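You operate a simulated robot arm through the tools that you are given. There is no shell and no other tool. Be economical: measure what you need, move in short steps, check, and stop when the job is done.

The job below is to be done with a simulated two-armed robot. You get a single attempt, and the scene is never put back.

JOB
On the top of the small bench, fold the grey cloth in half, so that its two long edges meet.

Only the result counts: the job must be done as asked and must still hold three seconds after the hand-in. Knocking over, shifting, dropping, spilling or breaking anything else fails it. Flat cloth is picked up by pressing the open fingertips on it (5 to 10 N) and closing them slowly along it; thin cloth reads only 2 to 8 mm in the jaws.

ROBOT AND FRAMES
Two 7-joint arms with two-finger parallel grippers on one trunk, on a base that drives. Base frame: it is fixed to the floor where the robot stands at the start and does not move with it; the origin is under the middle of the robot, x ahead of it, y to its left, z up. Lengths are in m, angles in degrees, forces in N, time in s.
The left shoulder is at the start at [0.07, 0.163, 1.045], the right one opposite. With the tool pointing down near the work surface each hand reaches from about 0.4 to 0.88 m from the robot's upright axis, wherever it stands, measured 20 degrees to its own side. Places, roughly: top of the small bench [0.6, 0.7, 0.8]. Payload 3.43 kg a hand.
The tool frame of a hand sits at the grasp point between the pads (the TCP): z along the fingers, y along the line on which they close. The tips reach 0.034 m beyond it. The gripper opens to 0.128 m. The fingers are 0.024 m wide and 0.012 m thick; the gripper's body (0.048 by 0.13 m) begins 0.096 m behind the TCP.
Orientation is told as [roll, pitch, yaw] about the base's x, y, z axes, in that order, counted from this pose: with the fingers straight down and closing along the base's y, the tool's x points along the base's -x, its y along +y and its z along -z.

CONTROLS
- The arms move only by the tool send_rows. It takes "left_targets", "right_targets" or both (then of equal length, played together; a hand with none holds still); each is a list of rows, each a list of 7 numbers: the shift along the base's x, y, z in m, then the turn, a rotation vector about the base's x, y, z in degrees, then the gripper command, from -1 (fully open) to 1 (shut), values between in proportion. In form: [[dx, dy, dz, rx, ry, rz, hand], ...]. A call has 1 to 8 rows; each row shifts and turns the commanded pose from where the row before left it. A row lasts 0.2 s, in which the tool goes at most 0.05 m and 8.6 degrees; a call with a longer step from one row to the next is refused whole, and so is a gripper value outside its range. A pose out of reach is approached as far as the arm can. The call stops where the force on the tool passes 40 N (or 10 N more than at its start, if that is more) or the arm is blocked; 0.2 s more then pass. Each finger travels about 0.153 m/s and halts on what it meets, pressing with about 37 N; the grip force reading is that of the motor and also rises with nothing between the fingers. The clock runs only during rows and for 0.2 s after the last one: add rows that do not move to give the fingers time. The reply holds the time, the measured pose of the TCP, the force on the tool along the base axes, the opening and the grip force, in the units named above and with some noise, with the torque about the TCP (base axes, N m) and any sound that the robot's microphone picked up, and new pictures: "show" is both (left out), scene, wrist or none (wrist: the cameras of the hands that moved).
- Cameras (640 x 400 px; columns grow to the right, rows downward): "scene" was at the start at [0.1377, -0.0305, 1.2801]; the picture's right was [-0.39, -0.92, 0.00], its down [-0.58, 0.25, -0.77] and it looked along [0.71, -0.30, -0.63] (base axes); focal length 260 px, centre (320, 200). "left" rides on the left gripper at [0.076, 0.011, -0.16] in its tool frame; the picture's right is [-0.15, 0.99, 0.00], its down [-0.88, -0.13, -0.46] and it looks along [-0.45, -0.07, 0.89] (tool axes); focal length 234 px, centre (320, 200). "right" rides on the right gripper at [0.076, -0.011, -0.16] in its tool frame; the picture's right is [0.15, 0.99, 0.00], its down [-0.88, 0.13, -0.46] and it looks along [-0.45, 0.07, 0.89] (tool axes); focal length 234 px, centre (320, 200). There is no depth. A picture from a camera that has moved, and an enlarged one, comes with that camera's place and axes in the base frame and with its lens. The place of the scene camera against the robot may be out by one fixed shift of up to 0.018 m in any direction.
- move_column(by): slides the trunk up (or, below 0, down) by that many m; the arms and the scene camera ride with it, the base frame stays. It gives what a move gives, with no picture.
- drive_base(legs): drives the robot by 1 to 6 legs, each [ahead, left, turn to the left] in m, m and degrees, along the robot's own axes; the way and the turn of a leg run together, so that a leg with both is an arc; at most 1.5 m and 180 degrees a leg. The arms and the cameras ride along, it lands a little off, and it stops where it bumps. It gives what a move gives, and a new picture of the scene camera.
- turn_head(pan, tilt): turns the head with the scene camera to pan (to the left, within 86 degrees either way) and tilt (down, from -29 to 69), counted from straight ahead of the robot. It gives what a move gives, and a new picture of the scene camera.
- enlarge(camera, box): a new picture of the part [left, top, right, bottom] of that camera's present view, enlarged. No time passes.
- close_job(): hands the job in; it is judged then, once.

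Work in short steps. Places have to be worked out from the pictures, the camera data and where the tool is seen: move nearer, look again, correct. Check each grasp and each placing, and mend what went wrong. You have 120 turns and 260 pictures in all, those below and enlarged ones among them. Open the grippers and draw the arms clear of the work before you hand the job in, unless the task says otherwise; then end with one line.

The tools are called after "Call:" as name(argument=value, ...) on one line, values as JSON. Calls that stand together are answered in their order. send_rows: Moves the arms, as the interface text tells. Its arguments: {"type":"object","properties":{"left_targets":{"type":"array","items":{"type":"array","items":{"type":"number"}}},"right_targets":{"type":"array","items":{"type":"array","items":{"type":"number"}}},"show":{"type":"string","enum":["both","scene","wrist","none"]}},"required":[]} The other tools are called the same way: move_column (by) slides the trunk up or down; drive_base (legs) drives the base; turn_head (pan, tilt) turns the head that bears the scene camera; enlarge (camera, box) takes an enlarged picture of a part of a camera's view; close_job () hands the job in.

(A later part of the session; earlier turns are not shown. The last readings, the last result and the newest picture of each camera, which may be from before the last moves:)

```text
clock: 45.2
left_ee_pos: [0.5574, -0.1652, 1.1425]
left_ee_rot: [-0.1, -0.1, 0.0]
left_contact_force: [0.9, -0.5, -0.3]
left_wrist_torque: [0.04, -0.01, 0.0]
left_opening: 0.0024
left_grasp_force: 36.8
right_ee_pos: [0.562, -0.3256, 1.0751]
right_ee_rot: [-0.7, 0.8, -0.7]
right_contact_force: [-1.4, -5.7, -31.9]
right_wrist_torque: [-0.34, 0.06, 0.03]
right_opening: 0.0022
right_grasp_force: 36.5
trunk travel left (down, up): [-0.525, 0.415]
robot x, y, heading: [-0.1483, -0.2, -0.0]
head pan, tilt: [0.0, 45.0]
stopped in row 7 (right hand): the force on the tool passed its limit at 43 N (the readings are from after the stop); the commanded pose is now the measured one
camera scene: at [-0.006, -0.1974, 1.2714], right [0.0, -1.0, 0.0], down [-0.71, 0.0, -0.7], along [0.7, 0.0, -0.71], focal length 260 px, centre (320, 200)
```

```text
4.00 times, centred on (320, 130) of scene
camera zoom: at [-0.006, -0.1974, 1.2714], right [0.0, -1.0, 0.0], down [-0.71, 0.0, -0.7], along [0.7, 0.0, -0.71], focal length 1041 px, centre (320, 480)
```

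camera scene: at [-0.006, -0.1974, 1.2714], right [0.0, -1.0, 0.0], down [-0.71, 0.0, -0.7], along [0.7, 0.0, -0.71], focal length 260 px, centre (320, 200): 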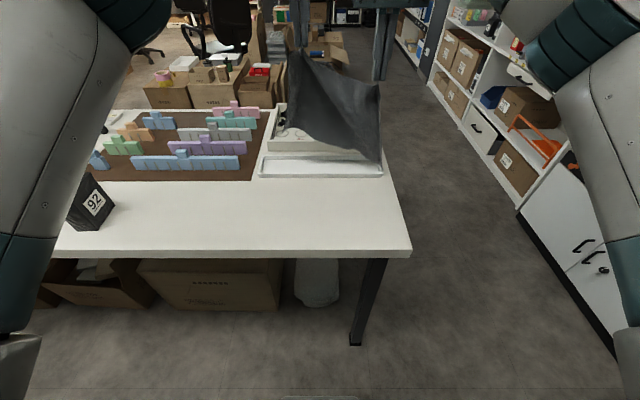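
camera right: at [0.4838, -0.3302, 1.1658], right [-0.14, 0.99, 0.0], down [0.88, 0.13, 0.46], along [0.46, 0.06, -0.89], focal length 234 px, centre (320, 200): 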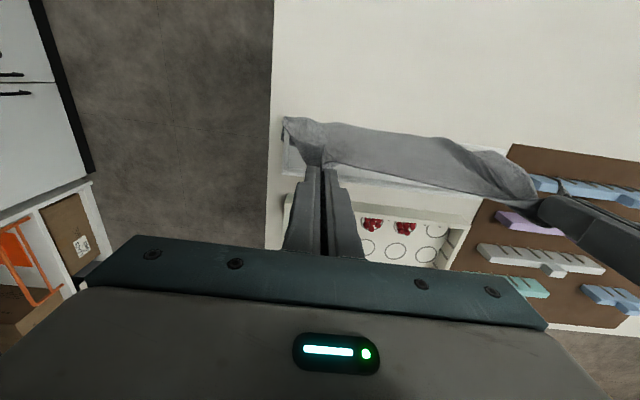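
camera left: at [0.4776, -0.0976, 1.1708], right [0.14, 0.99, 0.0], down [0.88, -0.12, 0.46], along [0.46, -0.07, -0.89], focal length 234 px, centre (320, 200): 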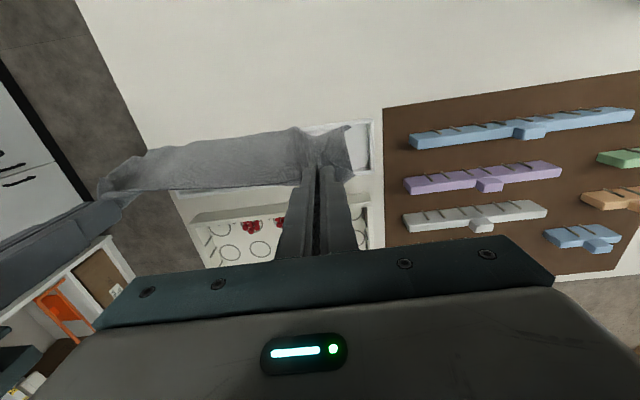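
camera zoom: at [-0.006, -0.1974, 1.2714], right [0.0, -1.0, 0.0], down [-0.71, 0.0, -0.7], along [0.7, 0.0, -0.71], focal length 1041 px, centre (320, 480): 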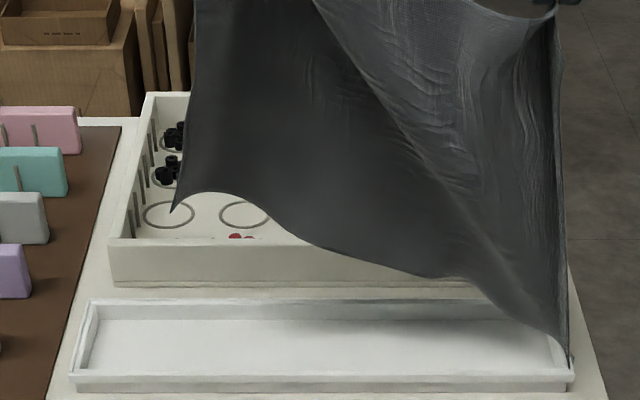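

Just the corner tip is caught at the tray's right-front corner. I relax the right hand 2.5 cm and look closely there.

Call:
send_rows(right_targets=[[0, 0, -0.025, 0, 0, 0, 1], [0, 0, 0, 0, 0, 0, 1]], show="wrist")

Call:
enlarge(camera="right", box=[240, 60, 400, 160])

Call:
enlarge(camera="scene", box=[350, 145, 398, 185])

```text
clock: 45.8
left_ee_pos: [0.5539, -0.1618, 1.1432]
left_ee_rot: [-0.2, -0.1, 0.1]
left_contact_force: [0.5, 0.1, -1.2]
left_wrist_torque: [0.01, 0.0, -0.03]
left_opening: 0.0026
left_grasp_force: 37.2
right_ee_pos: [0.5594, -0.321, 1.0556]
right_ee_rot: [-0.6, 0.2, -0.5]
right_contact_force: [-0.7, -0.6, -4.9]
right_wrist_torque: [-0.03, 0.07, 0.02]
right_opening: 0.0019
right_grasp_force: 36.3
trunk travel left (down, up): [-0.525, 0.415]
robot x, y, heading: [-0.1511, -0.1981, 0.3]
head pan, tilt: [0.0, 45.0]
camera right: at [0.4842, -0.3297, 1.2179], right [-0.14, 0.99, -0.01], down [0.88, 0.13, 0.45], along [0.45, 0.06, -0.89], focal length 234 px, centre (320, 200)
```

right: 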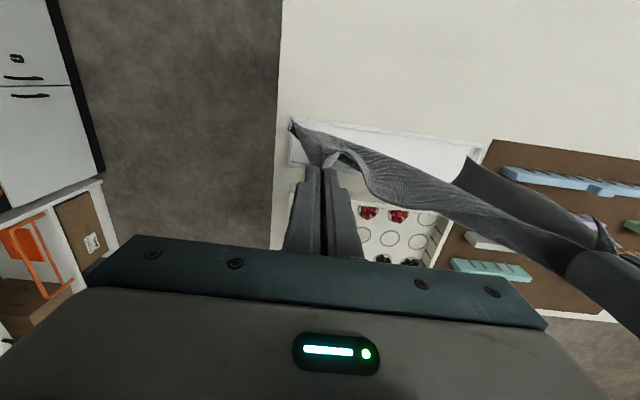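

```text
4.00 times, centred on (320, 110) of right
camera zoom: at [0.4842, -0.3297, 1.2179], right [-0.14, 0.99, -0.01], down [0.88, 0.13, 0.45], along [0.45, 0.06, -0.89], focal length 937 px, centre (320, 560)
```

zoom: 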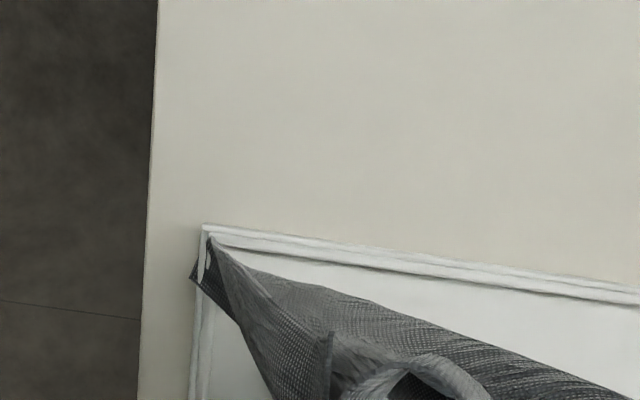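

```text
10.00 times, centred on (374, 165) of scene
camera zoom: at [-0.0085, -0.1959, 1.2721], right [0.0, -1.0, 0.0], down [-0.71, 0.0, -0.71], along [0.71, 0.0, -0.71], focal length 2603 px, centre (-220, 550)
```

zoom: 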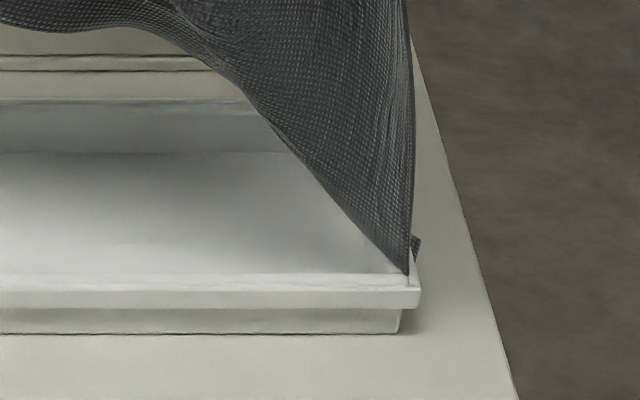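

The corner tip hooks over the outside of the tray's right wall. I move the right hand outward (−y) so the cloth clears that wall on the outside, then lift.

Call:
send_rows(left_targets=[[0, -0.012, 0, 0, 0, 0, 1], [0, -0.012, 0, 0, 0, 0, 1], [0, -0.012, 0, 0, 0, 0, 1], [0, -0.012, 0, 0, 0, 0, 1], [0, -0.012, 0, 0, 0, 0, 1], [0, -0.012, 0, 0, 0, 0, 1], [0, 0, 0, 0, 0, 0, 1]], right_targets=[[0, -0.015, -0.004, 0, 0, 0, 1], [0, -0.015, -0.004, 0, 0, 0, 1], [0, -0.015, -0.002, 0, 0, 0, 1], [0, -0.015, 0, 0, 0, 0, 1], [0, -0.015, 0, 0, 0, 0, 1], [0, -0.015, 0, 0, 0, 0, 1], [0, 0, 0, 0, 0, 0, 1]], show="none")

Call:
send_rows(right_targets=[[0, 0, 0.01, 0, 0, 0, 1], [0, 0, 0.01, 0, 0, 0, 1], [0, 0, 0.01, 0, 0, 0, 1], [0, 0, 0.01, 0, 0, 0, 1]], show="scene")

Call:
enlarge(camera="scene", box=[320, 110, 400, 185])

```text
clock: 47.4
left_ee_pos: [0.5539, -0.2319, 1.1436]
left_ee_rot: [-0.3, -0.3, 0.2]
left_contact_force: [-0.5, -1.0, 0.1]
left_wrist_torque: [-0.01, -0.01, -0.02]
left_opening: 0.0025
left_grasp_force: 36.7
right_ee_pos: [0.5578, -0.4095, 1.047]
right_ee_rot: [-0.7, 0.4, -0.5]
right_contact_force: [-0.3, 0.4, -0.5]
right_wrist_torque: [0.0, 0.0, -0.01]
right_opening: 0.0018
right_grasp_force: 36.7
trunk travel left (down, up): [-0.525, 0.415]
robot x, y, heading: [-0.1505, -0.2006, 0.0]
head pan, tilt: [0.0, 45.0]
```

```text
clock: 48.4
left_ee_pos: [0.5551, -0.2346, 1.1431]
left_ee_rot: [-0.1, -0.3, 0.3]
left_contact_force: [0.8, 0.8, -0.4]
left_wrist_torque: [0.03, 0.01, 0.01]
left_opening: 0.0025
left_grasp_force: 37.4
right_ee_pos: [0.5602, -0.4103, 1.0871]
right_ee_rot: [-0.6, 0.3, -0.6]
right_contact_force: [-0.4, 0.5, -0.1]
right_wrist_torque: [-0.05, 0.01, -0.01]
right_opening: 0.002
right_grasp_force: 36.3
trunk travel left (down, up): [-0.525, 0.415]
robot x, y, heading: [-0.1548, -0.2, 0.0]
head pan, tilt: [0.0, 45.0]
camera scene: at [-0.0091, -0.1954, 1.272], right [0.0, -1.0, 0.0], down [-0.71, 0.0, -0.71], along [0.71, 0.0, -0.71], focal length 260 px, centre (320, 200)
```

scene: 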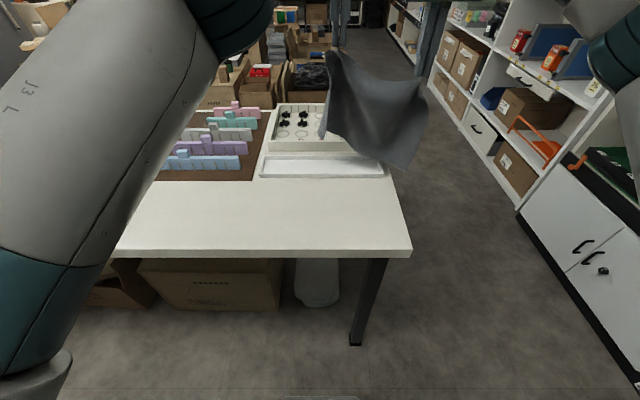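

```text
5.33 times, centred on (360, 148) of scene
camera zoom: at [-0.0091, -0.1954, 1.272], right [0.0, -1.0, 0.0], down [-0.71, 0.0, -0.71], along [0.71, 0.0, -0.71], focal length 1388 px, centre (107, 480)
```

zoom: 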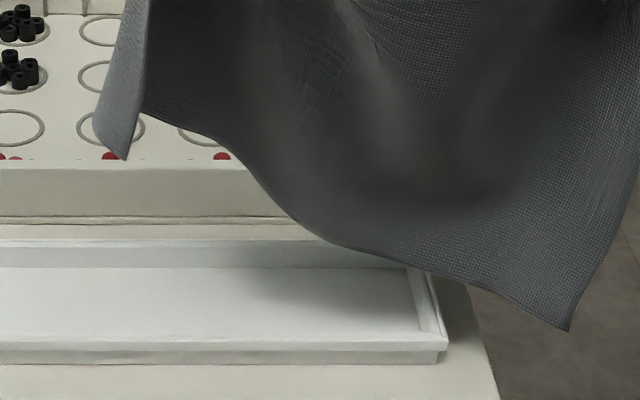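

The cloth is completely free and the tray stands where it was. I level the hands, spread them to 0.21 m and bring the cloth back over the free strip of bench.

Call:
send_rows(left_targets=[[-0.01, 0.022, 0, 0, 0, 0, 1], [-0.01, 0.022, 0, 0, 0, 0, 1], [-0.01, 0.022, 0, 0, 0, 0, 1], [-0.01, 0.022, 0, 0, 0, 0, 1], [-0.01, 0.022, 0, 0, 0, 0, 1], [-0.01, 0.022, 0, 0, 0, 0, 1], [0, 0, 0, 0, 0, 0, 1], [0, 0, 0, 0, 0, 0, 1]], right_targets=[[-0.01, 0.0167, 0.0093, 0, 0, 0, 1], [-0.01, 0.0167, 0.0093, 0, 0, 0, 1], [-0.01, 0.0167, 0.0093, 0, 0, 0, 1], [-0.01, 0.0167, 0.0093, 0, 0, 0, 1], [-0.01, 0.0167, 0.0093, 0, 0, 0, 1], [-0.01, 0.0167, 0.0093, 0, 0, 0, 1], [0, 0, 0, 0, 0, 0, 1], [0, 0, 0, 0, 0, 0, 1]], show="both")

Call:
enlarge(camera="scene", box=[220, 20, 420, 190])

```text
clock: 50.2
left_ee_pos: [0.4951, -0.0988, 1.1437]
left_ee_rot: [-0.2, -0.3, 0.2]
left_contact_force: [0.2, -0.3, -0.8]
left_wrist_torque: [-0.05, -0.01, 0.0]
left_opening: 0.0024
left_grasp_force: 37.2
right_ee_pos: [0.4985, -0.3094, 1.1428]
right_ee_rot: [-0.6, 0.3, -0.4]
right_contact_force: [0.0, 0.8, -0.1]
right_wrist_torque: [0.02, -0.02, -0.03]
right_opening: 0.0022
right_grasp_force: 36.3
trunk travel left (down, up): [-0.525, 0.415]
robot x, y, heading: [-0.1508, -0.1958, -0.0]
head pan, tilt: [0.0, 45.0]
camera scene: at [-0.0094, -0.1951, 1.272], right [0.0, -1.0, 0.0], down [-0.71, 0.0, -0.71], along [0.71, 0.0, -0.71], focal length 260 px, centre (320, 200)
camera right: at [0.4246, -0.3183, 1.305], right [-0.14, 0.99, -0.01], down [0.88, 0.13, 0.45], along [0.45, 0.05, -0.89], focal length 234 px, centre (320, 200)
camera left: at [0.417, -0.0888, 1.3024], right [0.14, 0.99, 0.0], down [0.88, -0.13, 0.46], along [0.46, -0.07, -0.89], focal length 234 px, centre (320, 200)
```

scene: 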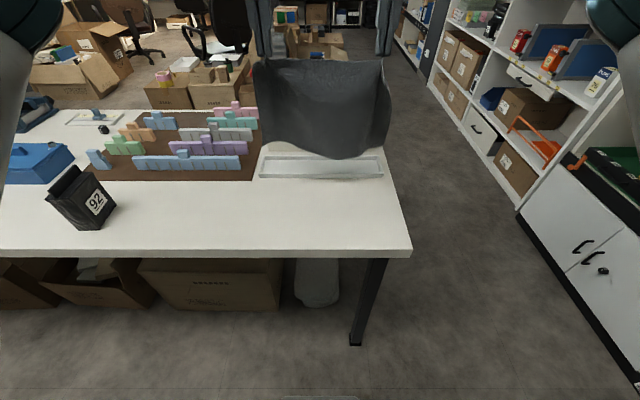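
right: 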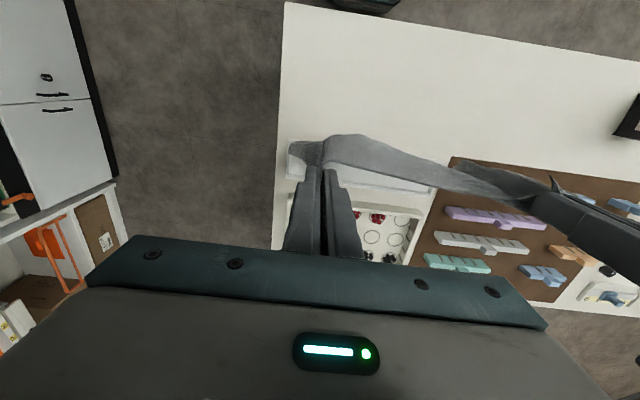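
left: 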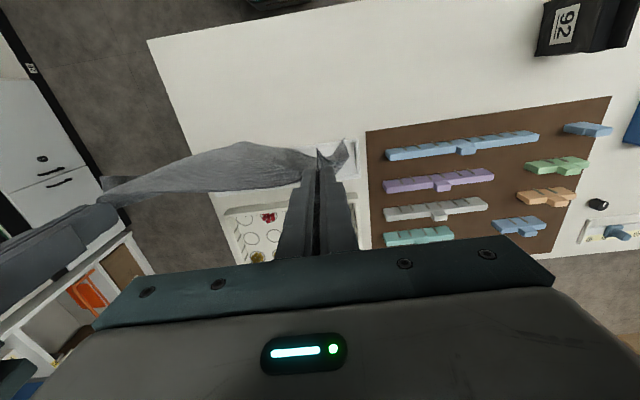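

```text
2.35 times, centred on (320, 105) of scene
camera zoom: at [-0.0094, -0.1951, 1.272], right [0.0, -1.0, 0.0], down [-0.71, 0.0, -0.71], along [0.71, 0.0, -0.71], focal length 613 px, centre (320, 424)
```

zoom: 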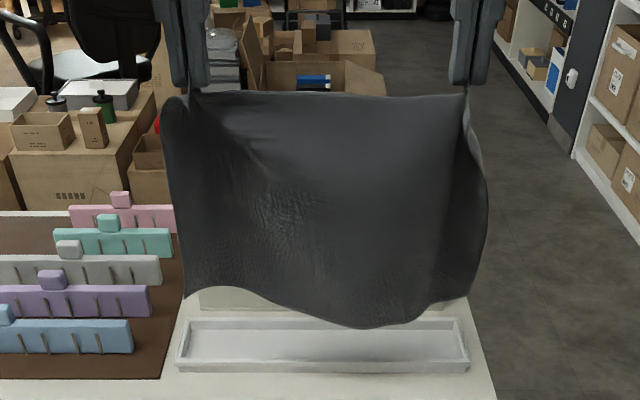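

The cloth hangs evenly. I move it slightly forward to x≈0.515 and lower until its bottom edge reaches the bench in front of the tray.

Call:
send_rows(left_targets=[[0.01, 0, -0.02, 0, 0, 0, 1], [0.005, 0, -0.02, 0, 0, 0, 1], [0, 0, -0.02, 0, 0, 0, 1], [0, 0, -0.02, 0, 0, 0, 1], [0, 0, -0.02, 0, 0, 0, 1], [0, 0, -0.01, 0, 0, 0, 1], [0, 0, 0, 0, 0, 0, 1]], right_targets=[[0.008, 0, -0.02, 0, 0, 0, 1], [0.005, 0, -0.02, 0, 0, 0, 1], [0, 0, -0.02, 0, 0, 0, 1], [0, 0, -0.02, 0, 0, 0, 1], [0, 0, -0.02, 0, 0, 0, 1], [0, 0, -0.01, 0, 0, 0, 1], [0, 0, 0, 0, 0, 0, 1]], show="both")

Call:
enlarge(camera="scene", box=[220, 60, 420, 200])

```text
clock: 51.8
left_ee_pos: [0.5087, -0.1016, 1.0338]
left_ee_rot: [-0.2, -0.3, 0.1]
left_contact_force: [-1.0, 0.1, 0.2]
left_wrist_torque: [0.01, -0.03, -0.02]
left_opening: 0.0023
left_grasp_force: 36.8
right_ee_pos: [0.5119, -0.3112, 1.0303]
right_ee_rot: [-0.6, 0.3, -0.6]
right_contact_force: [-0.9, 0.3, 0.6]
right_wrist_torque: [0.0, -0.07, 0.01]
right_opening: 0.0021
right_grasp_force: 37.0
trunk travel left (down, up): [-0.525, 0.415]
robot x, y, heading: [-0.1498, -0.1972, 0.1]
head pan, tilt: [0.0, 45.0]
camera scene: at [-0.0096, -0.1956, 1.272], right [0.0, -1.0, 0.0], down [-0.71, 0.0, -0.71], along [0.71, 0.0, -0.71], focal length 260 px, centre (320, 200)
camera right: at [0.4367, -0.3194, 1.1932], right [-0.14, 0.99, -0.01], down [0.88, 0.13, 0.45], along [0.45, 0.05, -0.89], focal length 234 px, centre (320, 200)
camera left: at [0.4319, -0.0897, 1.1923], right [0.14, 0.99, 0.0], down [0.88, -0.13, 0.46], along [0.46, -0.07, -0.89], focal length 234 px, centre (320, 200)
```

scene: 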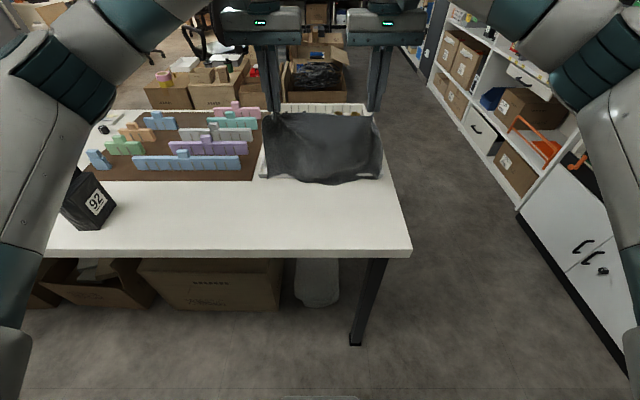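
right: 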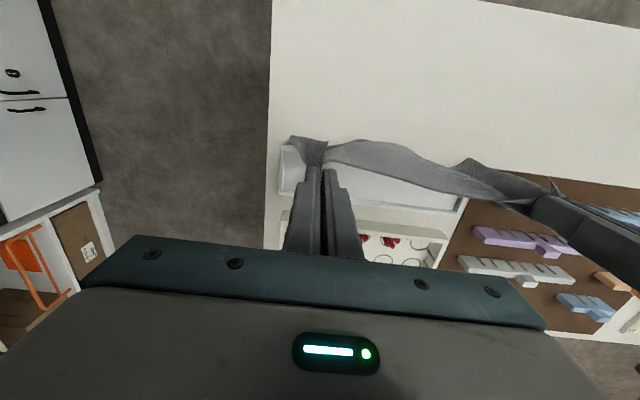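
left: 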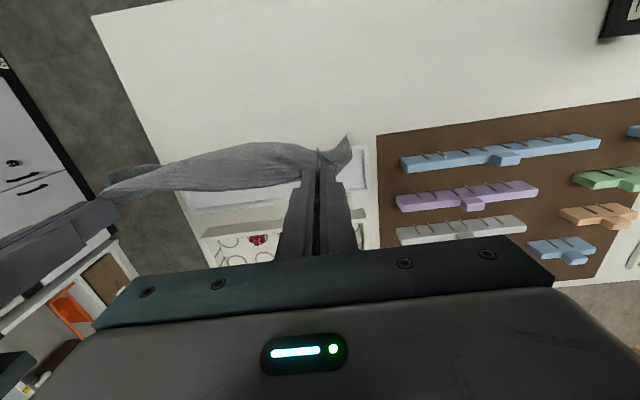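

```text
2.86 times, centred on (320, 130) of scene
camera zoom: at [-0.0096, -0.1956, 1.272], right [0.0, -1.0, 0.0], down [-0.71, 0.0, -0.71], along [0.71, 0.0, -0.71], focal length 744 px, centre (320, 400)
```

zoom: 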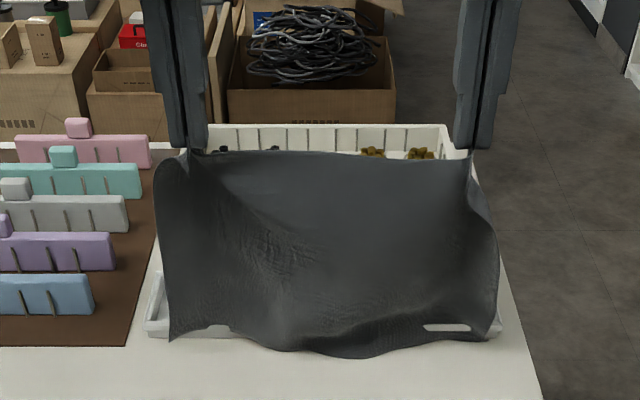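

The bottom corners are too near the tray's lip and could snag again. I raise 3 cm, back off 5 cm and check.

Call:
send_rows(left_targets=[[0, 0, 0.02, 0, 0, 0, 1], [0, 0, 0.03, 0, 0, 0, 1], [-0.025, 0, 0, 0, 0, 0, 1], [-0.025, 0, 0, 0, 0, 0, 1], [0, 0, -0.02, 0, 0, 0, 1], [0, 0, -0.02, 0, 0, 0, 1], [0, 0, 0, 0, 0, 0, 1]], right_targets=[[0, 0, 0.02, 0, 0, 0, 1], [0, 0, 0.03, 0, 0, 0, 1], [-0.025, 0, 0, 0, 0, 0, 1], [-0.025, 0, 0, 0, 0, 0, 1], [0, 0, -0.02, 0, 0, 0, 1], [0, 0, -0.02, 0, 0, 0, 1], [0, 0, 0, 0, 0, 0, 1]], show="scene")

Call:
enlarge(camera="scene", box=[220, 80, 420, 220])

```text
clock: 53.4
left_ee_pos: [0.4576, -0.103, 1.0439]
left_ee_rot: [-0.2, -0.4, 0.2]
left_contact_force: [0.1, 0.7, -0.4]
left_wrist_torque: [0.02, 0.0, -0.03]
left_opening: 0.0025
left_grasp_force: 36.7
right_ee_pos: [0.4609, -0.3109, 1.0432]
right_ee_rot: [-0.5, 0.3, -0.6]
right_contact_force: [0.1, 0.2, -0.1]
right_wrist_torque: [0.03, -0.04, 0.02]
right_opening: 0.0018
right_grasp_force: 36.6
trunk travel left (down, up): [-0.525, 0.415]
robot x, y, heading: [-0.1479, -0.1968, -0.0]
head pan, tilt: [0.0, 45.0]
camera scene: at [-0.0098, -0.1956, 1.2721], right [0.0, -1.0, 0.0], down [-0.71, 0.0, -0.71], along [0.71, 0.0, -0.71], focal length 260 px, centre (320, 200)
```

scene: 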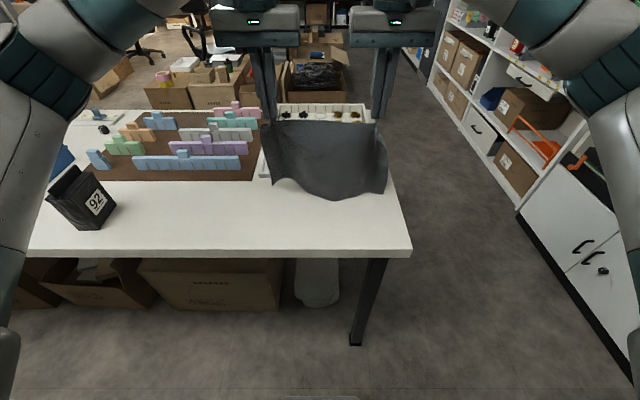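

```text
2.86 times, centred on (320, 150) of scene
camera zoom: at [-0.0098, -0.1956, 1.2721], right [0.0, -1.0, 0.0], down [-0.71, 0.0, -0.71], along [0.71, 0.0, -0.71], focal length 744 px, centre (320, 343)
```

zoom: 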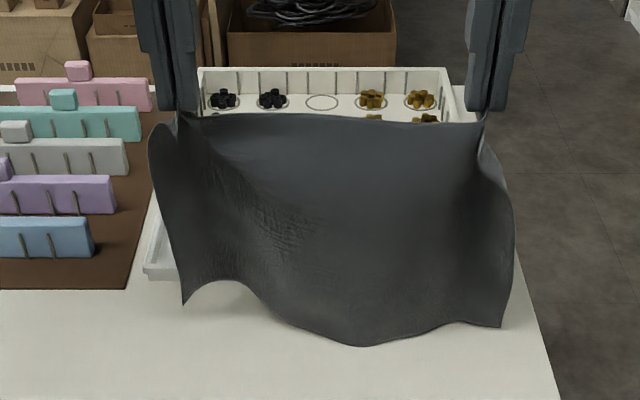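

Now the bottom edge hangs just in front of the tray. I lay the lower half down by moving the hands back and down together (hands stay above the contact line).

Call:
send_rows(left_targets=[[0.008, 0.002, -0.006, 0, 0, 0, 1], [0, 0, -0.006, 0, 0, 0, 1], [-0.012, 0, -0.015, 0, 0, 0, 1], [-0.016, 0, -0.015, 0, 0, 0, 1], [-0.016, 0, -0.015, 0, 0, 0, 1], [-0.016, 0, -0.015, 0, 0, 0, 1], [-0.016, 0, -0.015, 0, 0, 0, 1], [0, 0, 0, 0, 0, 0, 1]], right_targets=[[0.005, -0.002, -0.006, 0, 0, 0, 1], [0, 0, -0.006, 0, 0, 0, 1], [-0.012, 0, -0.015, 0, 0, 0, 1], [-0.016, 0, -0.015, 0, 0, 0, 1], [-0.016, 0, -0.015, 0, 0, 0, 1], [-0.016, 0, -0.015, 0, 0, 0, 1], [-0.016, 0, -0.015, 0, 0, 0, 1], [0, 0, 0, 0, 0, 0, 1]], show="both")

Call:
enlarge(camera="scene", box=[220, 100, 420, 240])

```text
clock: 55.2
left_ee_pos: [0.3908, -0.1004, 0.9573]
left_ee_rot: [-0.2, -0.3, 0.2]
left_contact_force: [0.0, -1.5, -0.5]
left_wrist_torque: [0.01, 0.03, 0.01]
left_opening: 0.0025
left_grasp_force: 36.0
right_ee_pos: [0.39, -0.3144, 0.9556]
right_ee_rot: [-0.6, 0.2, -0.5]
right_contact_force: [0.7, 1.1, 0.3]
right_wrist_torque: [0.03, 0.02, -0.01]
right_opening: 0.0018
right_grasp_force: 36.1
trunk travel left (down, up): [-0.525, 0.415]
robot x, y, heading: [-0.1483, -0.1998, 0.1]
head pan, tilt: [0.0, 45.0]
camera scene: at [-0.0093, -0.1956, 1.272], right [0.0, -1.0, 0.0], down [-0.71, 0.0, -0.71], along [0.71, 0.0, -0.71], focal length 260 px, centre (320, 200)
camera right: at [0.3148, -0.3225, 1.1173], right [-0.14, 0.99, -0.01], down [0.88, 0.13, 0.45], along [0.45, 0.05, -0.89], focal length 234 px, centre (320, 200)
camera left: at [0.3152, -0.0879, 1.1157], right [0.14, 0.99, 0.0], down [0.88, -0.13, 0.46], along [0.46, -0.07, -0.89], focal length 234 px, centre (320, 200)
```

scene: 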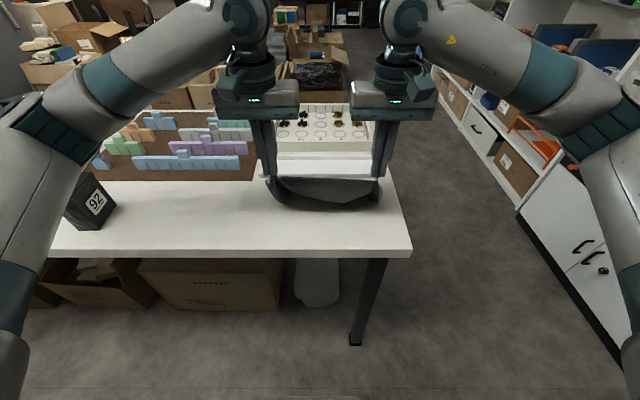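
right: 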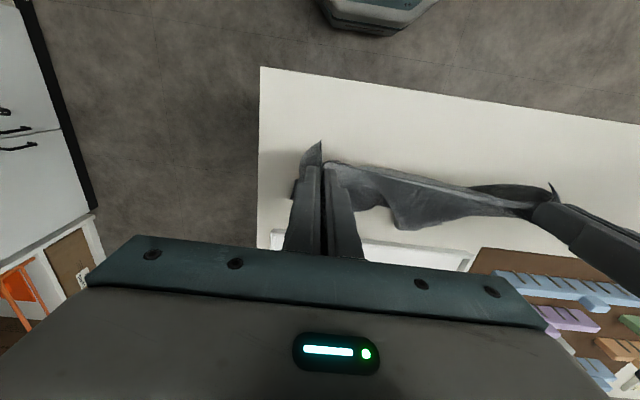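
left: 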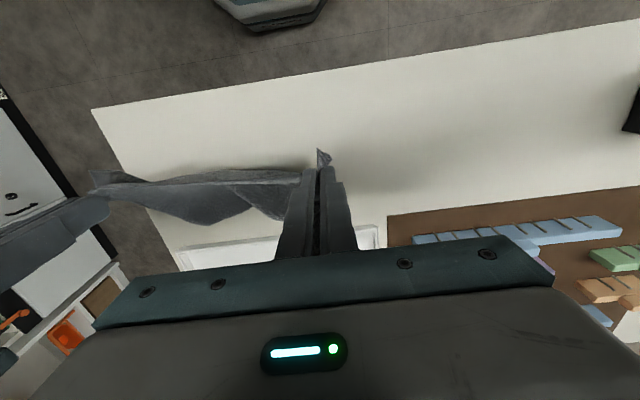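

```text
2.86 times, centred on (320, 170) of scene
camera zoom: at [-0.0093, -0.1956, 1.272], right [0.0, -1.0, 0.0], down [-0.71, 0.0, -0.71], along [0.71, 0.0, -0.71], focal length 744 px, centre (320, 286)
```

zoom: 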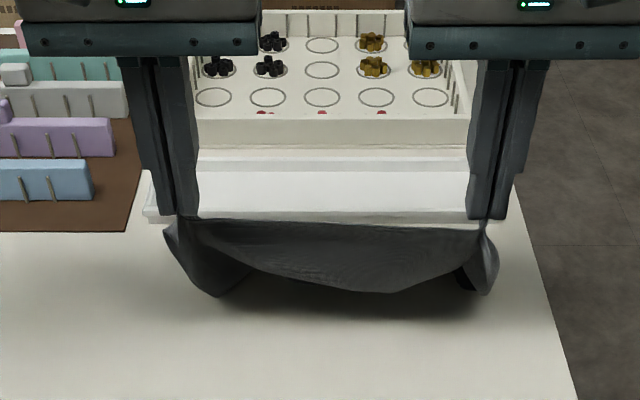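

The gathered grips make the cloth bunch. Better plan: spread it flat with the held edge leading forward towards the tray, let go, then re-grip the near long edge with the grippers turned 90° (no narrowing). I raise it and bring it back to x≈0.31.

Call:
send_rows(left_targets=[[0, 0, 0.03, 0, 0, 0, 1], [0, 0, 0.03, 0, 0, 0, 1], [0, 0, 0.03, 0, 0, 0, 1], [-0.02, 0, 0.01, 0, 0, 0, 1], [-0.03, 0, 0, 0, 0, 0, 1], [-0.03, 0, 0, 0, 0, 0, 1], [0, 0, 0, 0, 0, 0, 1], [0, 0, 0, 0, 0, 0, 1]], right_targets=[[0, 0, 0.03, 0, 0, 0, 1], [0, 0, 0.03, 0, 0, 0, 1], [0, 0, 0.03, 0, 0, 0, 1], [-0.02, 0, 0.01, 0, 0, 0, 1], [-0.03, 0, 0, 0, 0, 0, 1], [-0.03, 0, 0, 0, 0, 0, 1], [0, 0, 0, 0, 0, 0, 1], [0, 0, 0, 0, 0, 0, 1]], show="scene")

Call:
enlarge(camera="scene", box=[200, 80, 440, 280])

```text
clock: 57.0
left_ee_pos: [0.3135, -0.0984, 1.0572]
left_ee_rot: [-0.2, -0.3, 0.2]
left_contact_force: [-0.6, -1.4, -0.2]
left_wrist_torque: [-0.05, 0.02, -0.04]
left_opening: 0.0023
left_grasp_force: 36.8
right_ee_pos: [0.31, -0.314, 1.0545]
right_ee_rot: [-0.6, 0.3, -0.4]
right_contact_force: [0.0, 1.3, 0.3]
right_wrist_torque: [0.07, -0.04, 0.0]
right_opening: 0.0018
right_grasp_force: 36.4
trunk travel left (down, up): [-0.525, 0.415]
robot x, y, heading: [-0.1469, -0.1934, -0.2]
head pan, tilt: [0.0, 45.0]
camera scene: at [-0.0099, -0.1956, 1.272], right [0.0, -1.0, 0.0], down [-0.71, 0.0, -0.71], along [0.71, 0.0, -0.71], focal length 260 px, centre (320, 200)
```

scene: 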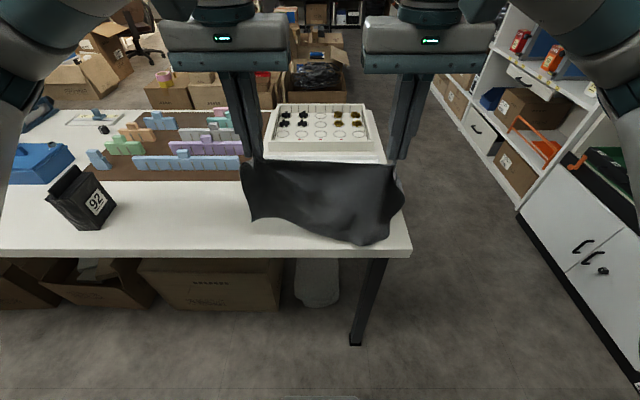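

```text
2.00 times, centred on (320, 180) of scene
camera zoom: at [-0.0099, -0.1956, 1.272], right [0.0, -1.0, 0.0], down [-0.71, 0.0, -0.71], along [0.71, 0.0, -0.71], focal length 521 px, centre (320, 240)
```

zoom: 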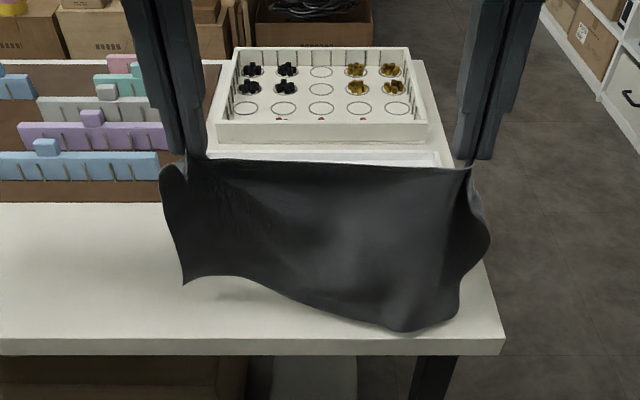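

I lower slightly so the bottom edge touches down near the front of the bench, then sweep forward and down in an arc to spread the cloth.

Call:
send_rows(left_targets=[[0, 0, -0.015, 0, 0, 0, 1], [0, 0, -0.015, 0, 0, 0, 1], [0.02, 0, -0.003, 0, 0, 0, 1], [0.02, 0, -0.004, 0, 0, 0, 1], [0.02, 0, -0.006, 0, 0, 0, 1], [0.0185, 0, -0.0075, 0, 0, 0, 1], [0.018, 0, -0.009, 0, 0, 0, 1], [0.0175, 0, -0.0105, 0, 0, 0, 1]], right_targets=[[0.003, 0, -0.015, 0, 0, 0, 1], [0, 0, -0.012, 0, 0, 0, 1], [0.02, 0, -0.003, 0, 0, 0, 1], [0.02, 0, -0.004, 0, 0, 0, 1], [0.02, 0, -0.006, 0, 0, 0, 1], [0.0185, 0, -0.0075, 0, 0, 0, 1], [0.018, 0, -0.009, 0, 0, 0, 1], [0.0175, 0, -0.0105, 0, 0, 0, 1]], show="scene")

Call:
enlarge(camera="scene", box=[200, 80, 440, 280])

```text
clock: 58.8
left_ee_pos: [0.4269, -0.0993, 0.9852]
left_ee_rot: [-0.3, -0.1, 0.1]
left_contact_force: [0.0, -0.8, -0.3]
left_wrist_torque: [-0.05, 0.01, -0.02]
left_opening: 0.0022
left_grasp_force: 37.2
right_ee_pos: [0.4293, -0.3131, 0.9863]
right_ee_rot: [-0.7, 0.4, -0.4]
right_contact_force: [0.7, -0.3, 0.5]
right_wrist_torque: [0.0, -0.01, 0.01]
right_opening: 0.0019
right_grasp_force: 36.6
trunk travel left (down, up): [-0.525, 0.415]
robot x, y, heading: [-0.1498, -0.1996, -0.0]
head pan, tilt: [0.0, 45.0]
camera scene: at [-0.0081, -0.1957, 1.2718], right [0.0, -1.0, 0.0], down [-0.71, 0.0, -0.71], along [0.71, 0.0, -0.71], focal length 260 px, centre (320, 200)
```

scene: 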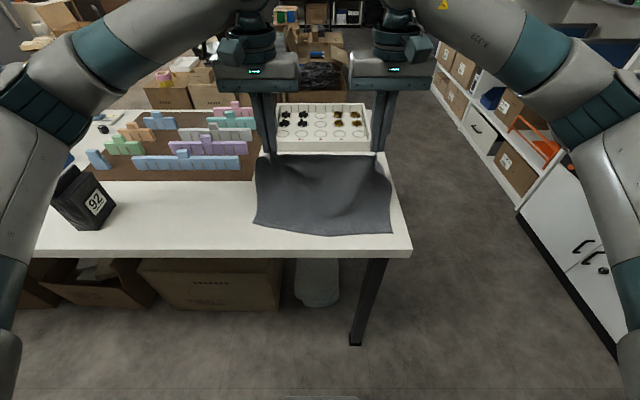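

```text
2.00 times, centred on (320, 180) of scene
camera zoom: at [-0.0081, -0.1957, 1.2718], right [0.0, -1.0, 0.0], down [-0.71, 0.0, -0.71], along [0.71, 0.0, -0.71], focal length 521 px, centre (320, 240)
```

zoom: 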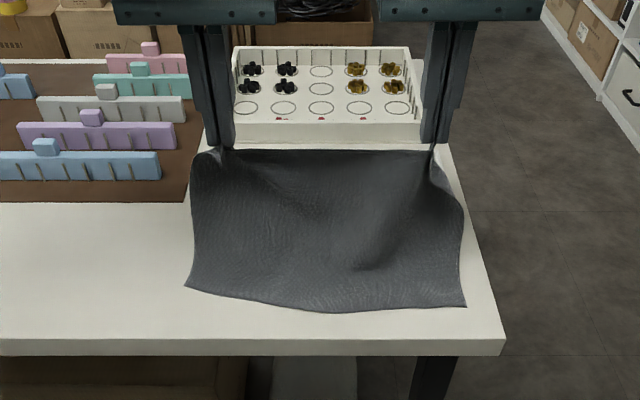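

The cloth spreads beautifully this way, but its near edge was dragged forward to x≈0.365. I go back and repeat, laying it with less pull (steeper path).

Call:
send_rows(left_targets=[[-0.015, 0, 0.03, 0, 0, 0, 1], [-0.025, 0, 0.03, 0, 0, 0, 1], [-0.025, 0, 0.02, 0, 0, 0, 1], [-0.03, 0, 0, 0, 0, 0, 1], [-0.03, 0, 0, 0, 0, 0, 1], [0, 0, -0.01, 0, 0, 0, 1], [0, 0, 0, 0, 0, 0, 1]], right_targets=[[-0.015, 0, 0.03, 0, 0, 0, 1], [-0.025, 0, 0.03, 0, 0, 0, 1], [-0.025, 0, 0.02, 0, 0, 0, 1], [-0.03, 0, 0, 0, 0, 0, 1], [-0.03, 0, 0, 0, 0, 0, 1], [0, 0, -0.01, 0, 0, 0, 1], [0, 0, 0, 0, 0, 0, 1]], show="scene")

Call:
enlarge(camera="scene", box=[200, 80, 440, 280])

```text
clock: 60.4
left_ee_pos: [0.2996, -0.0996, 1.057]
left_ee_rot: [-0.2, -0.2, 0.3]
left_contact_force: [-0.2, 0.2, 0.0]
left_wrist_torque: [-0.01, -0.01, -0.02]
left_opening: 0.0024
left_grasp_force: 37.1
right_ee_pos: [0.3013, -0.3126, 1.0592]
right_ee_rot: [-0.6, 0.2, -0.5]
right_contact_force: [0.2, 0.7, 0.1]
right_wrist_torque: [0.0, 0.0, -0.01]
right_opening: 0.0019
right_grasp_force: 37.0
trunk travel left (down, up): [-0.525, 0.415]
robot x, y, heading: [-0.1495, -0.1996, 0.1]
head pan, tilt: [0.0, 45.0]
camera scene: at [-0.0102, -0.1956, 1.2721], right [0.0, -1.0, 0.0], down [-0.71, 0.0, -0.71], along [0.71, 0.0, -0.71], focal length 260 px, centre (320, 200)
```

scene: 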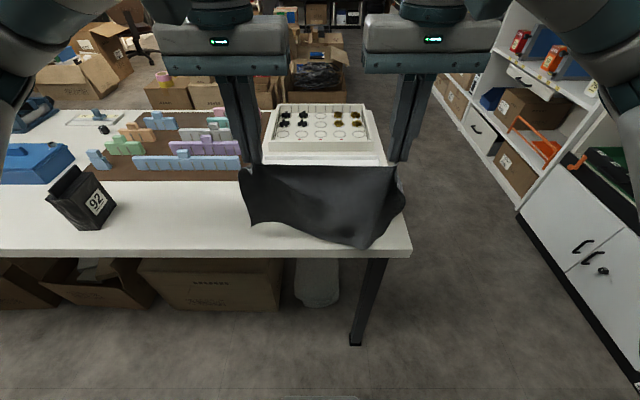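

```text
2.00 times, centred on (320, 180) of scene
camera zoom: at [-0.0102, -0.1956, 1.2721], right [0.0, -1.0, 0.0], down [-0.71, 0.0, -0.71], along [0.71, 0.0, -0.71], focal length 521 px, centre (320, 240)
```

zoom: 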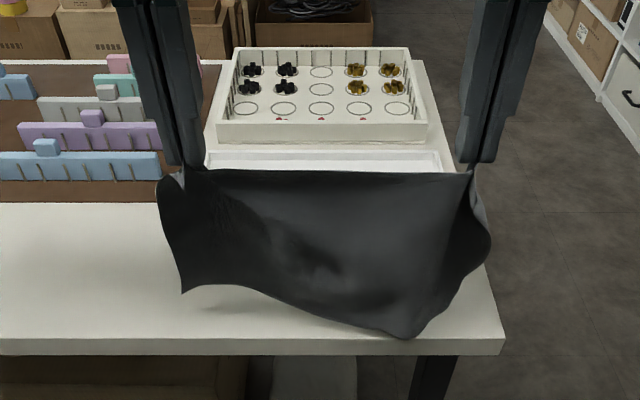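

Now lowering and moving forward on a 45° path, keeping the cloth slack while it lays down.

Call:
send_rows(left_targets=[[0.004, 0, -0.015, 0, 0, 0, 1], [0.004, 0, -0.015, 0, 0, 0, 1], [0.012, 0, -0.015, 0, 0, 0, 1], [0.015, 0, -0.015, 0, 0, 0, 1], [0.015, 0, -0.015, 0, 0, 0, 1], [0.015, 0, -0.015, 0, 0, 0, 1], [0.018, 0, -0.015, 0, 0, 0, 1], [0.018, 0, -0.015, 0, 0, 0, 1]], right_targets=[[0.004, 0, -0.015, 0, 0, 0, 1], [0.004, 0, -0.015, 0, 0, 0, 1], [0.012, 0, -0.015, 0, 0, 0, 1], [0.015, 0, -0.015, 0, 0, 0, 1], [0.015, 0, -0.015, 0, 0, 0, 1], [0.015, 0, -0.015, 0, 0, 0, 1], [0.018, 0, -0.015, 0, 0, 0, 1], [0.018, 0, -0.015, 0, 0, 0, 1]], show="scene")

Call:
enlarge(camera="scene", box=[200, 80, 440, 280])

```text
clock: 62.2
left_ee_pos: [0.4018, -0.0998, 0.9347]
left_ee_rot: [-0.3, -0.2, 0.2]
left_contact_force: [0.6, 0.0, -0.5]
left_wrist_torque: [-0.01, 0.02, -0.01]
left_opening: 0.0024
left_grasp_force: 37.2
right_ee_pos: [0.405, -0.3119, 0.9393]
right_ee_rot: [-0.7, 0.4, -0.5]
right_contact_force: [1.0, 1.3, -0.5]
right_wrist_torque: [-0.02, 0.0, 0.0]
right_opening: 0.0017
right_grasp_force: 36.2
trunk travel left (down, up): [-0.525, 0.415]
robot x, y, heading: [-0.1504, -0.1973, 0.0]
head pan, tilt: [0.0, 45.0]
camera scene: at [-0.0082, -0.1955, 1.2719], right [0.0, -1.0, 0.0], down [-0.71, 0.0, -0.71], along [0.71, 0.0, -0.71], focal length 260 px, centre (320, 200)
```

scene: 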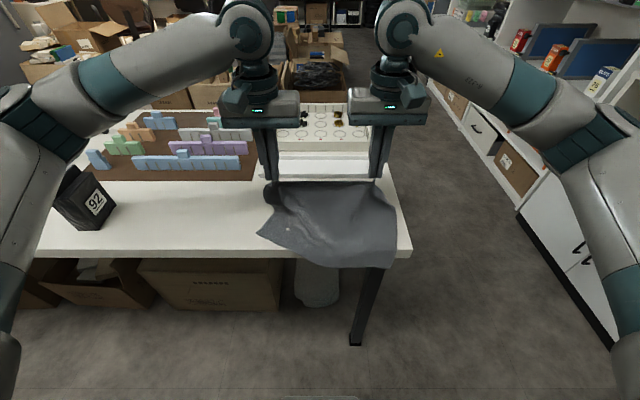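

```text
2.00 times, centred on (320, 180) of scene
camera zoom: at [-0.0082, -0.1955, 1.2719], right [0.0, -1.0, 0.0], down [-0.71, 0.0, -0.71], along [0.71, 0.0, -0.71], focal length 521 px, centre (320, 240)
```

zoom: 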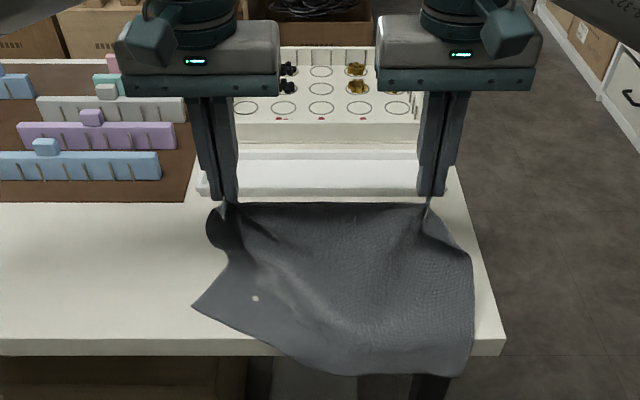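

Part now overhangs the front edge; continuing forward pulls it onto the bench. I proceed forward and down to x≈0.515.

Call:
send_rows(left_targets=[[0.02, 0, -0.008, 0, 0, 0, 1], [0.02, 0, -0.008, 0, 0, 0, 1], [0.02, 0, -0.01, 0, 0, 0, 1], [0.016, 0, -0.018, 0, 0, 0, 1], [0.015, 0, -0.02, 0, 0, 0, 1], [0.012, 0, -0.02, 0, 0, 0, 1], [0.008, 0, -0.014, 0, 0, 0, 1], [0, 0, 0, 0, 0, 0, 1]], right_targets=[[0.02, 0, -0.008, 0, 0, 0, 1], [0.02, 0, -0.008, 0, 0, 0, 1], [0.02, 0, -0.01, 0, 0, 0, 1], [0.016, 0, -0.02, 0, 0, 0, 1], [0.015, 0, -0.02, 0, 0, 0, 1], [0.012, 0, -0.022, 0, 0, 0, 1], [0.005, 0, -0.014, 0, 0, 0, 1], [0, 0, 0, 0, 0, 0, 1]], show="scene")

Call:
enlarge(camera="scene", box=[200, 80, 440, 280])

```text
clock: 64.0
left_ee_pos: [0.5142, -0.101, 0.8394]
left_ee_rot: [-0.3, -0.3, 0.0]
left_contact_force: [0.2, -0.4, 0.4]
left_wrist_torque: [0.03, 0.02, 0.01]
left_opening: 0.0023
left_grasp_force: 36.6
right_ee_pos: [0.5129, -0.3118, 0.8369]
right_ee_rot: [-0.5, 0.3, -0.5]
right_contact_force: [0.6, -0.5, 5.4]
right_wrist_torque: [-0.01, -0.03, 0.02]
right_opening: 0.0016
right_grasp_force: 36.3
trunk travel left (down, up): [-0.525, 0.415]
robot x, y, heading: [-0.1482, -0.1993, 0.6]
head pan, tilt: [0.0, 45.0]
camera scene: at [-0.0098, -0.1955, 1.2721], right [0.0, -1.0, 0.0], down [-0.71, 0.0, -0.71], along [0.71, 0.0, -0.71], focal length 260 px, centre (320, 200)
```

scene: 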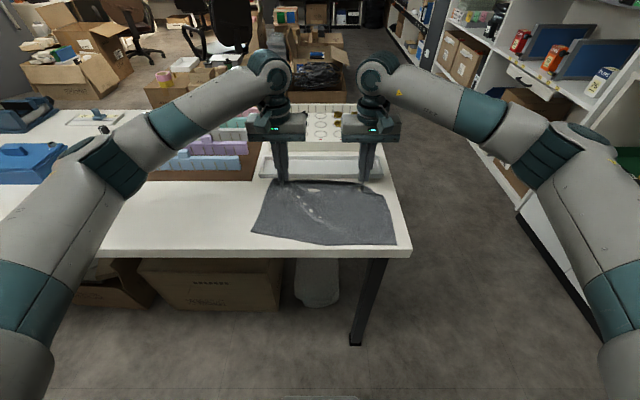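

```text
2.00 times, centred on (320, 180) of scene
camera zoom: at [-0.0098, -0.1955, 1.2721], right [0.0, -1.0, 0.0], down [-0.71, 0.0, -0.71], along [0.71, 0.0, -0.71], focal length 521 px, centre (320, 240)
```

zoom: 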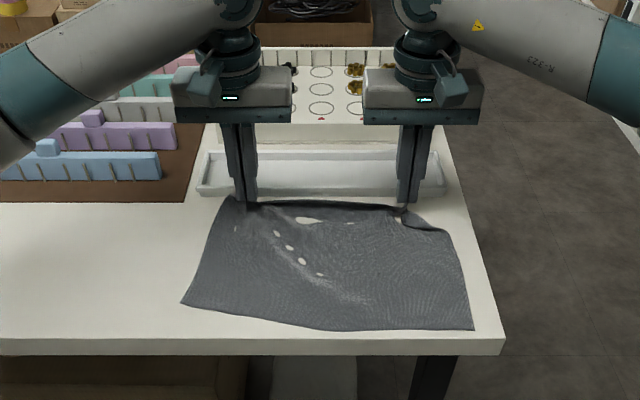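

The cloth now lies nearly flat, all on the bench (near edge x≈0.34). I lower the fingertips to the bench with the pinches still held, so opening them spreads the gathers.

Call:
send_rows(left_targets=[[0, 0.003, -0.006, 0, 0, 0, 1], [0, 0.003, -0.006, 0, 0, 0, 1], [0, 0, -0.005, 0, 0, 0, 1], [0, 0, -0.003, 0, 0, 0, 1], [0, 0, 0, 0, 0, 0, 1]], right_targets=[[0, -0.003, -0.005, 0, 0, 0, 1], [0, -0.003, -0.005, 0, 0, 0, 1], [0, 0, -0.004, 0, 0, 0, 1], [0, 0, -0.003, 0, 0, 0, 1], [0, 0, 0, 0, 0, 0, 1]], show="wrist")

```text
clock: 65.2
left_ee_pos: [0.5105, -0.0949, 0.8223]
left_ee_rot: [-0.3, -0.7, 0.2]
left_contact_force: [-1.9, -12.1, 20.6]
left_wrist_torque: [-0.43, -0.09, 0.02]
left_opening: 0.0026
left_grasp_force: 37.0
right_ee_pos: [0.5092, -0.3187, 0.8191]
right_ee_rot: [-0.6, 0.3, -0.5]
right_contact_force: [-0.3, 12.1, 5.9]
right_wrist_torque: [0.44, 0.03, -0.12]
right_opening: 0.002
right_grasp_force: 36.5
trunk travel left (down, up): [-0.525, 0.415]
robot x, y, heading: [-0.1491, -0.2002, 0.1]
head pan, tilt: [0.0, 45.0]
camera right: at [0.4343, -0.3278, 0.9815], right [-0.14, 0.99, -0.01], down [0.88, 0.13, 0.45], along [0.45, 0.05, -0.89], focal length 234 px, centre (320, 200)
camera left: at [0.434, -0.0831, 0.9809], right [0.15, 0.99, 0.0], down [0.88, -0.13, 0.46], along [0.46, -0.07, -0.89], focal length 234 px, centre (320, 200)
```

right: 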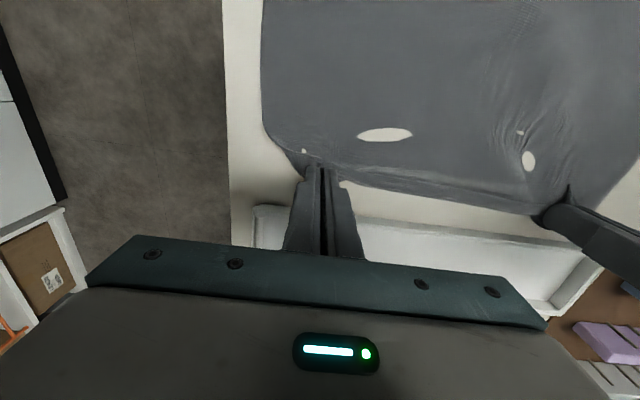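
left: 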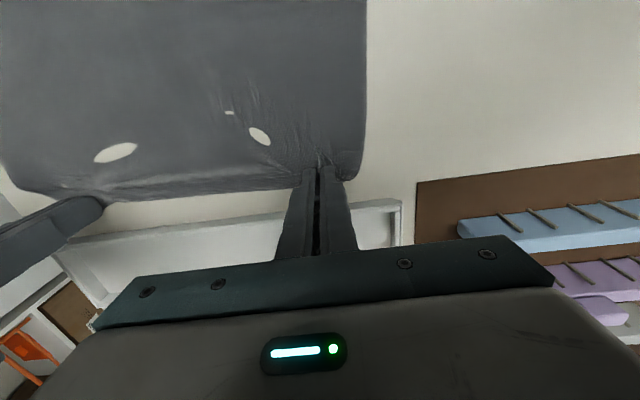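

Pressing 20 N left and 6 N right. I open slowly with light contact to spread the gathers, then stop at 5–6 cm.

Call:
send_rows(left_targets=[[0, 0, 0.001, 0, 0, 0, 0.9], [0, 0, 0, 0, 0, 0, 0.8], [0, 0, 0, 0, 0, 0, 0.7], [0, 0, 0, 0, 0, 0, 0.6], [0, 0, 0, 0, 0, 0, 0.5], [0, 0, 0, 0, 0, 0, 0.4], [0, 0, 0, 0, 0, 0, 0.3], [0, 0, 0, 0, 0, 0, 0.2]], right_targets=[[0, 0, -0.001, 0, 0, 0, 0.9], [0, 0, 0, 0, 0, 0, 0.8], [0, 0, 0, 0, 0, 0, 0.7], [0, 0, 0, 0, 0, 0, 0.6], [0, 0, 0, 0, 0, 0, 0.5], [0, 0, 0, 0, 0, 0, 0.4], [0, 0, 0, 0, 0, 0, 0.3], [0, 0, 0, 0, 0, 0, 0.2]], show="wrist")

```text
clock: 67.0
left_ee_pos: [0.5127, -0.0937, 0.8198]
left_ee_rot: [-0.2, -0.3, 0.2]
left_contact_force: [0.3, -0.3, -0.1]
left_wrist_torque: [0.03, -0.04, 0.05]
left_opening: 0.0512
left_grasp_force: 0.1
right_ee_pos: [0.5104, -0.3194, 0.8181]
right_ee_rot: [-0.6, 0.3, -0.5]
right_contact_force: [0.1, -1.1, 4.0]
right_wrist_torque: [0.08, 0.05, 0.07]
right_opening: 0.0507
right_grasp_force: 0.0
trunk travel left (down, up): [-0.525, 0.415]
robot x, y, heading: [-0.1551, -0.1939, -0.1]
head pan, tilt: [0.0, 45.0]
camera right: at [0.4364, -0.3275, 0.9797], right [-0.14, 0.99, -0.01], down [0.88, 0.13, 0.45], along [0.45, 0.05, -0.89], focal length 234 px, centre (320, 200)
camera left: at [0.4356, -0.0822, 0.9795], right [0.14, 0.99, 0.0], down [0.88, -0.13, 0.46], along [0.46, -0.07, -0.89], focal length 234 px, centre (320, 200)
```

right: 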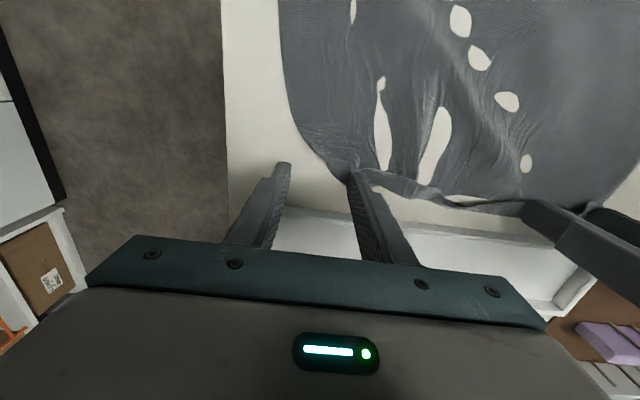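
left: 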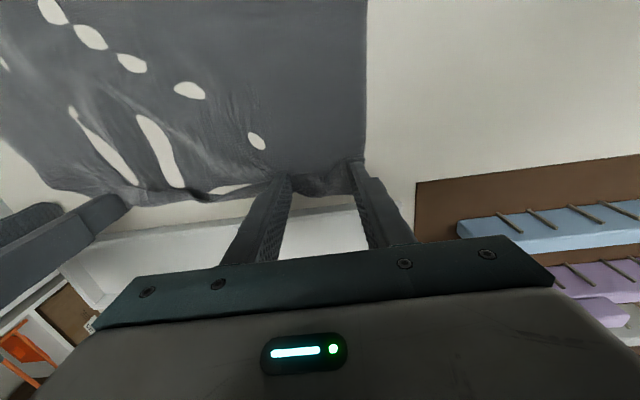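

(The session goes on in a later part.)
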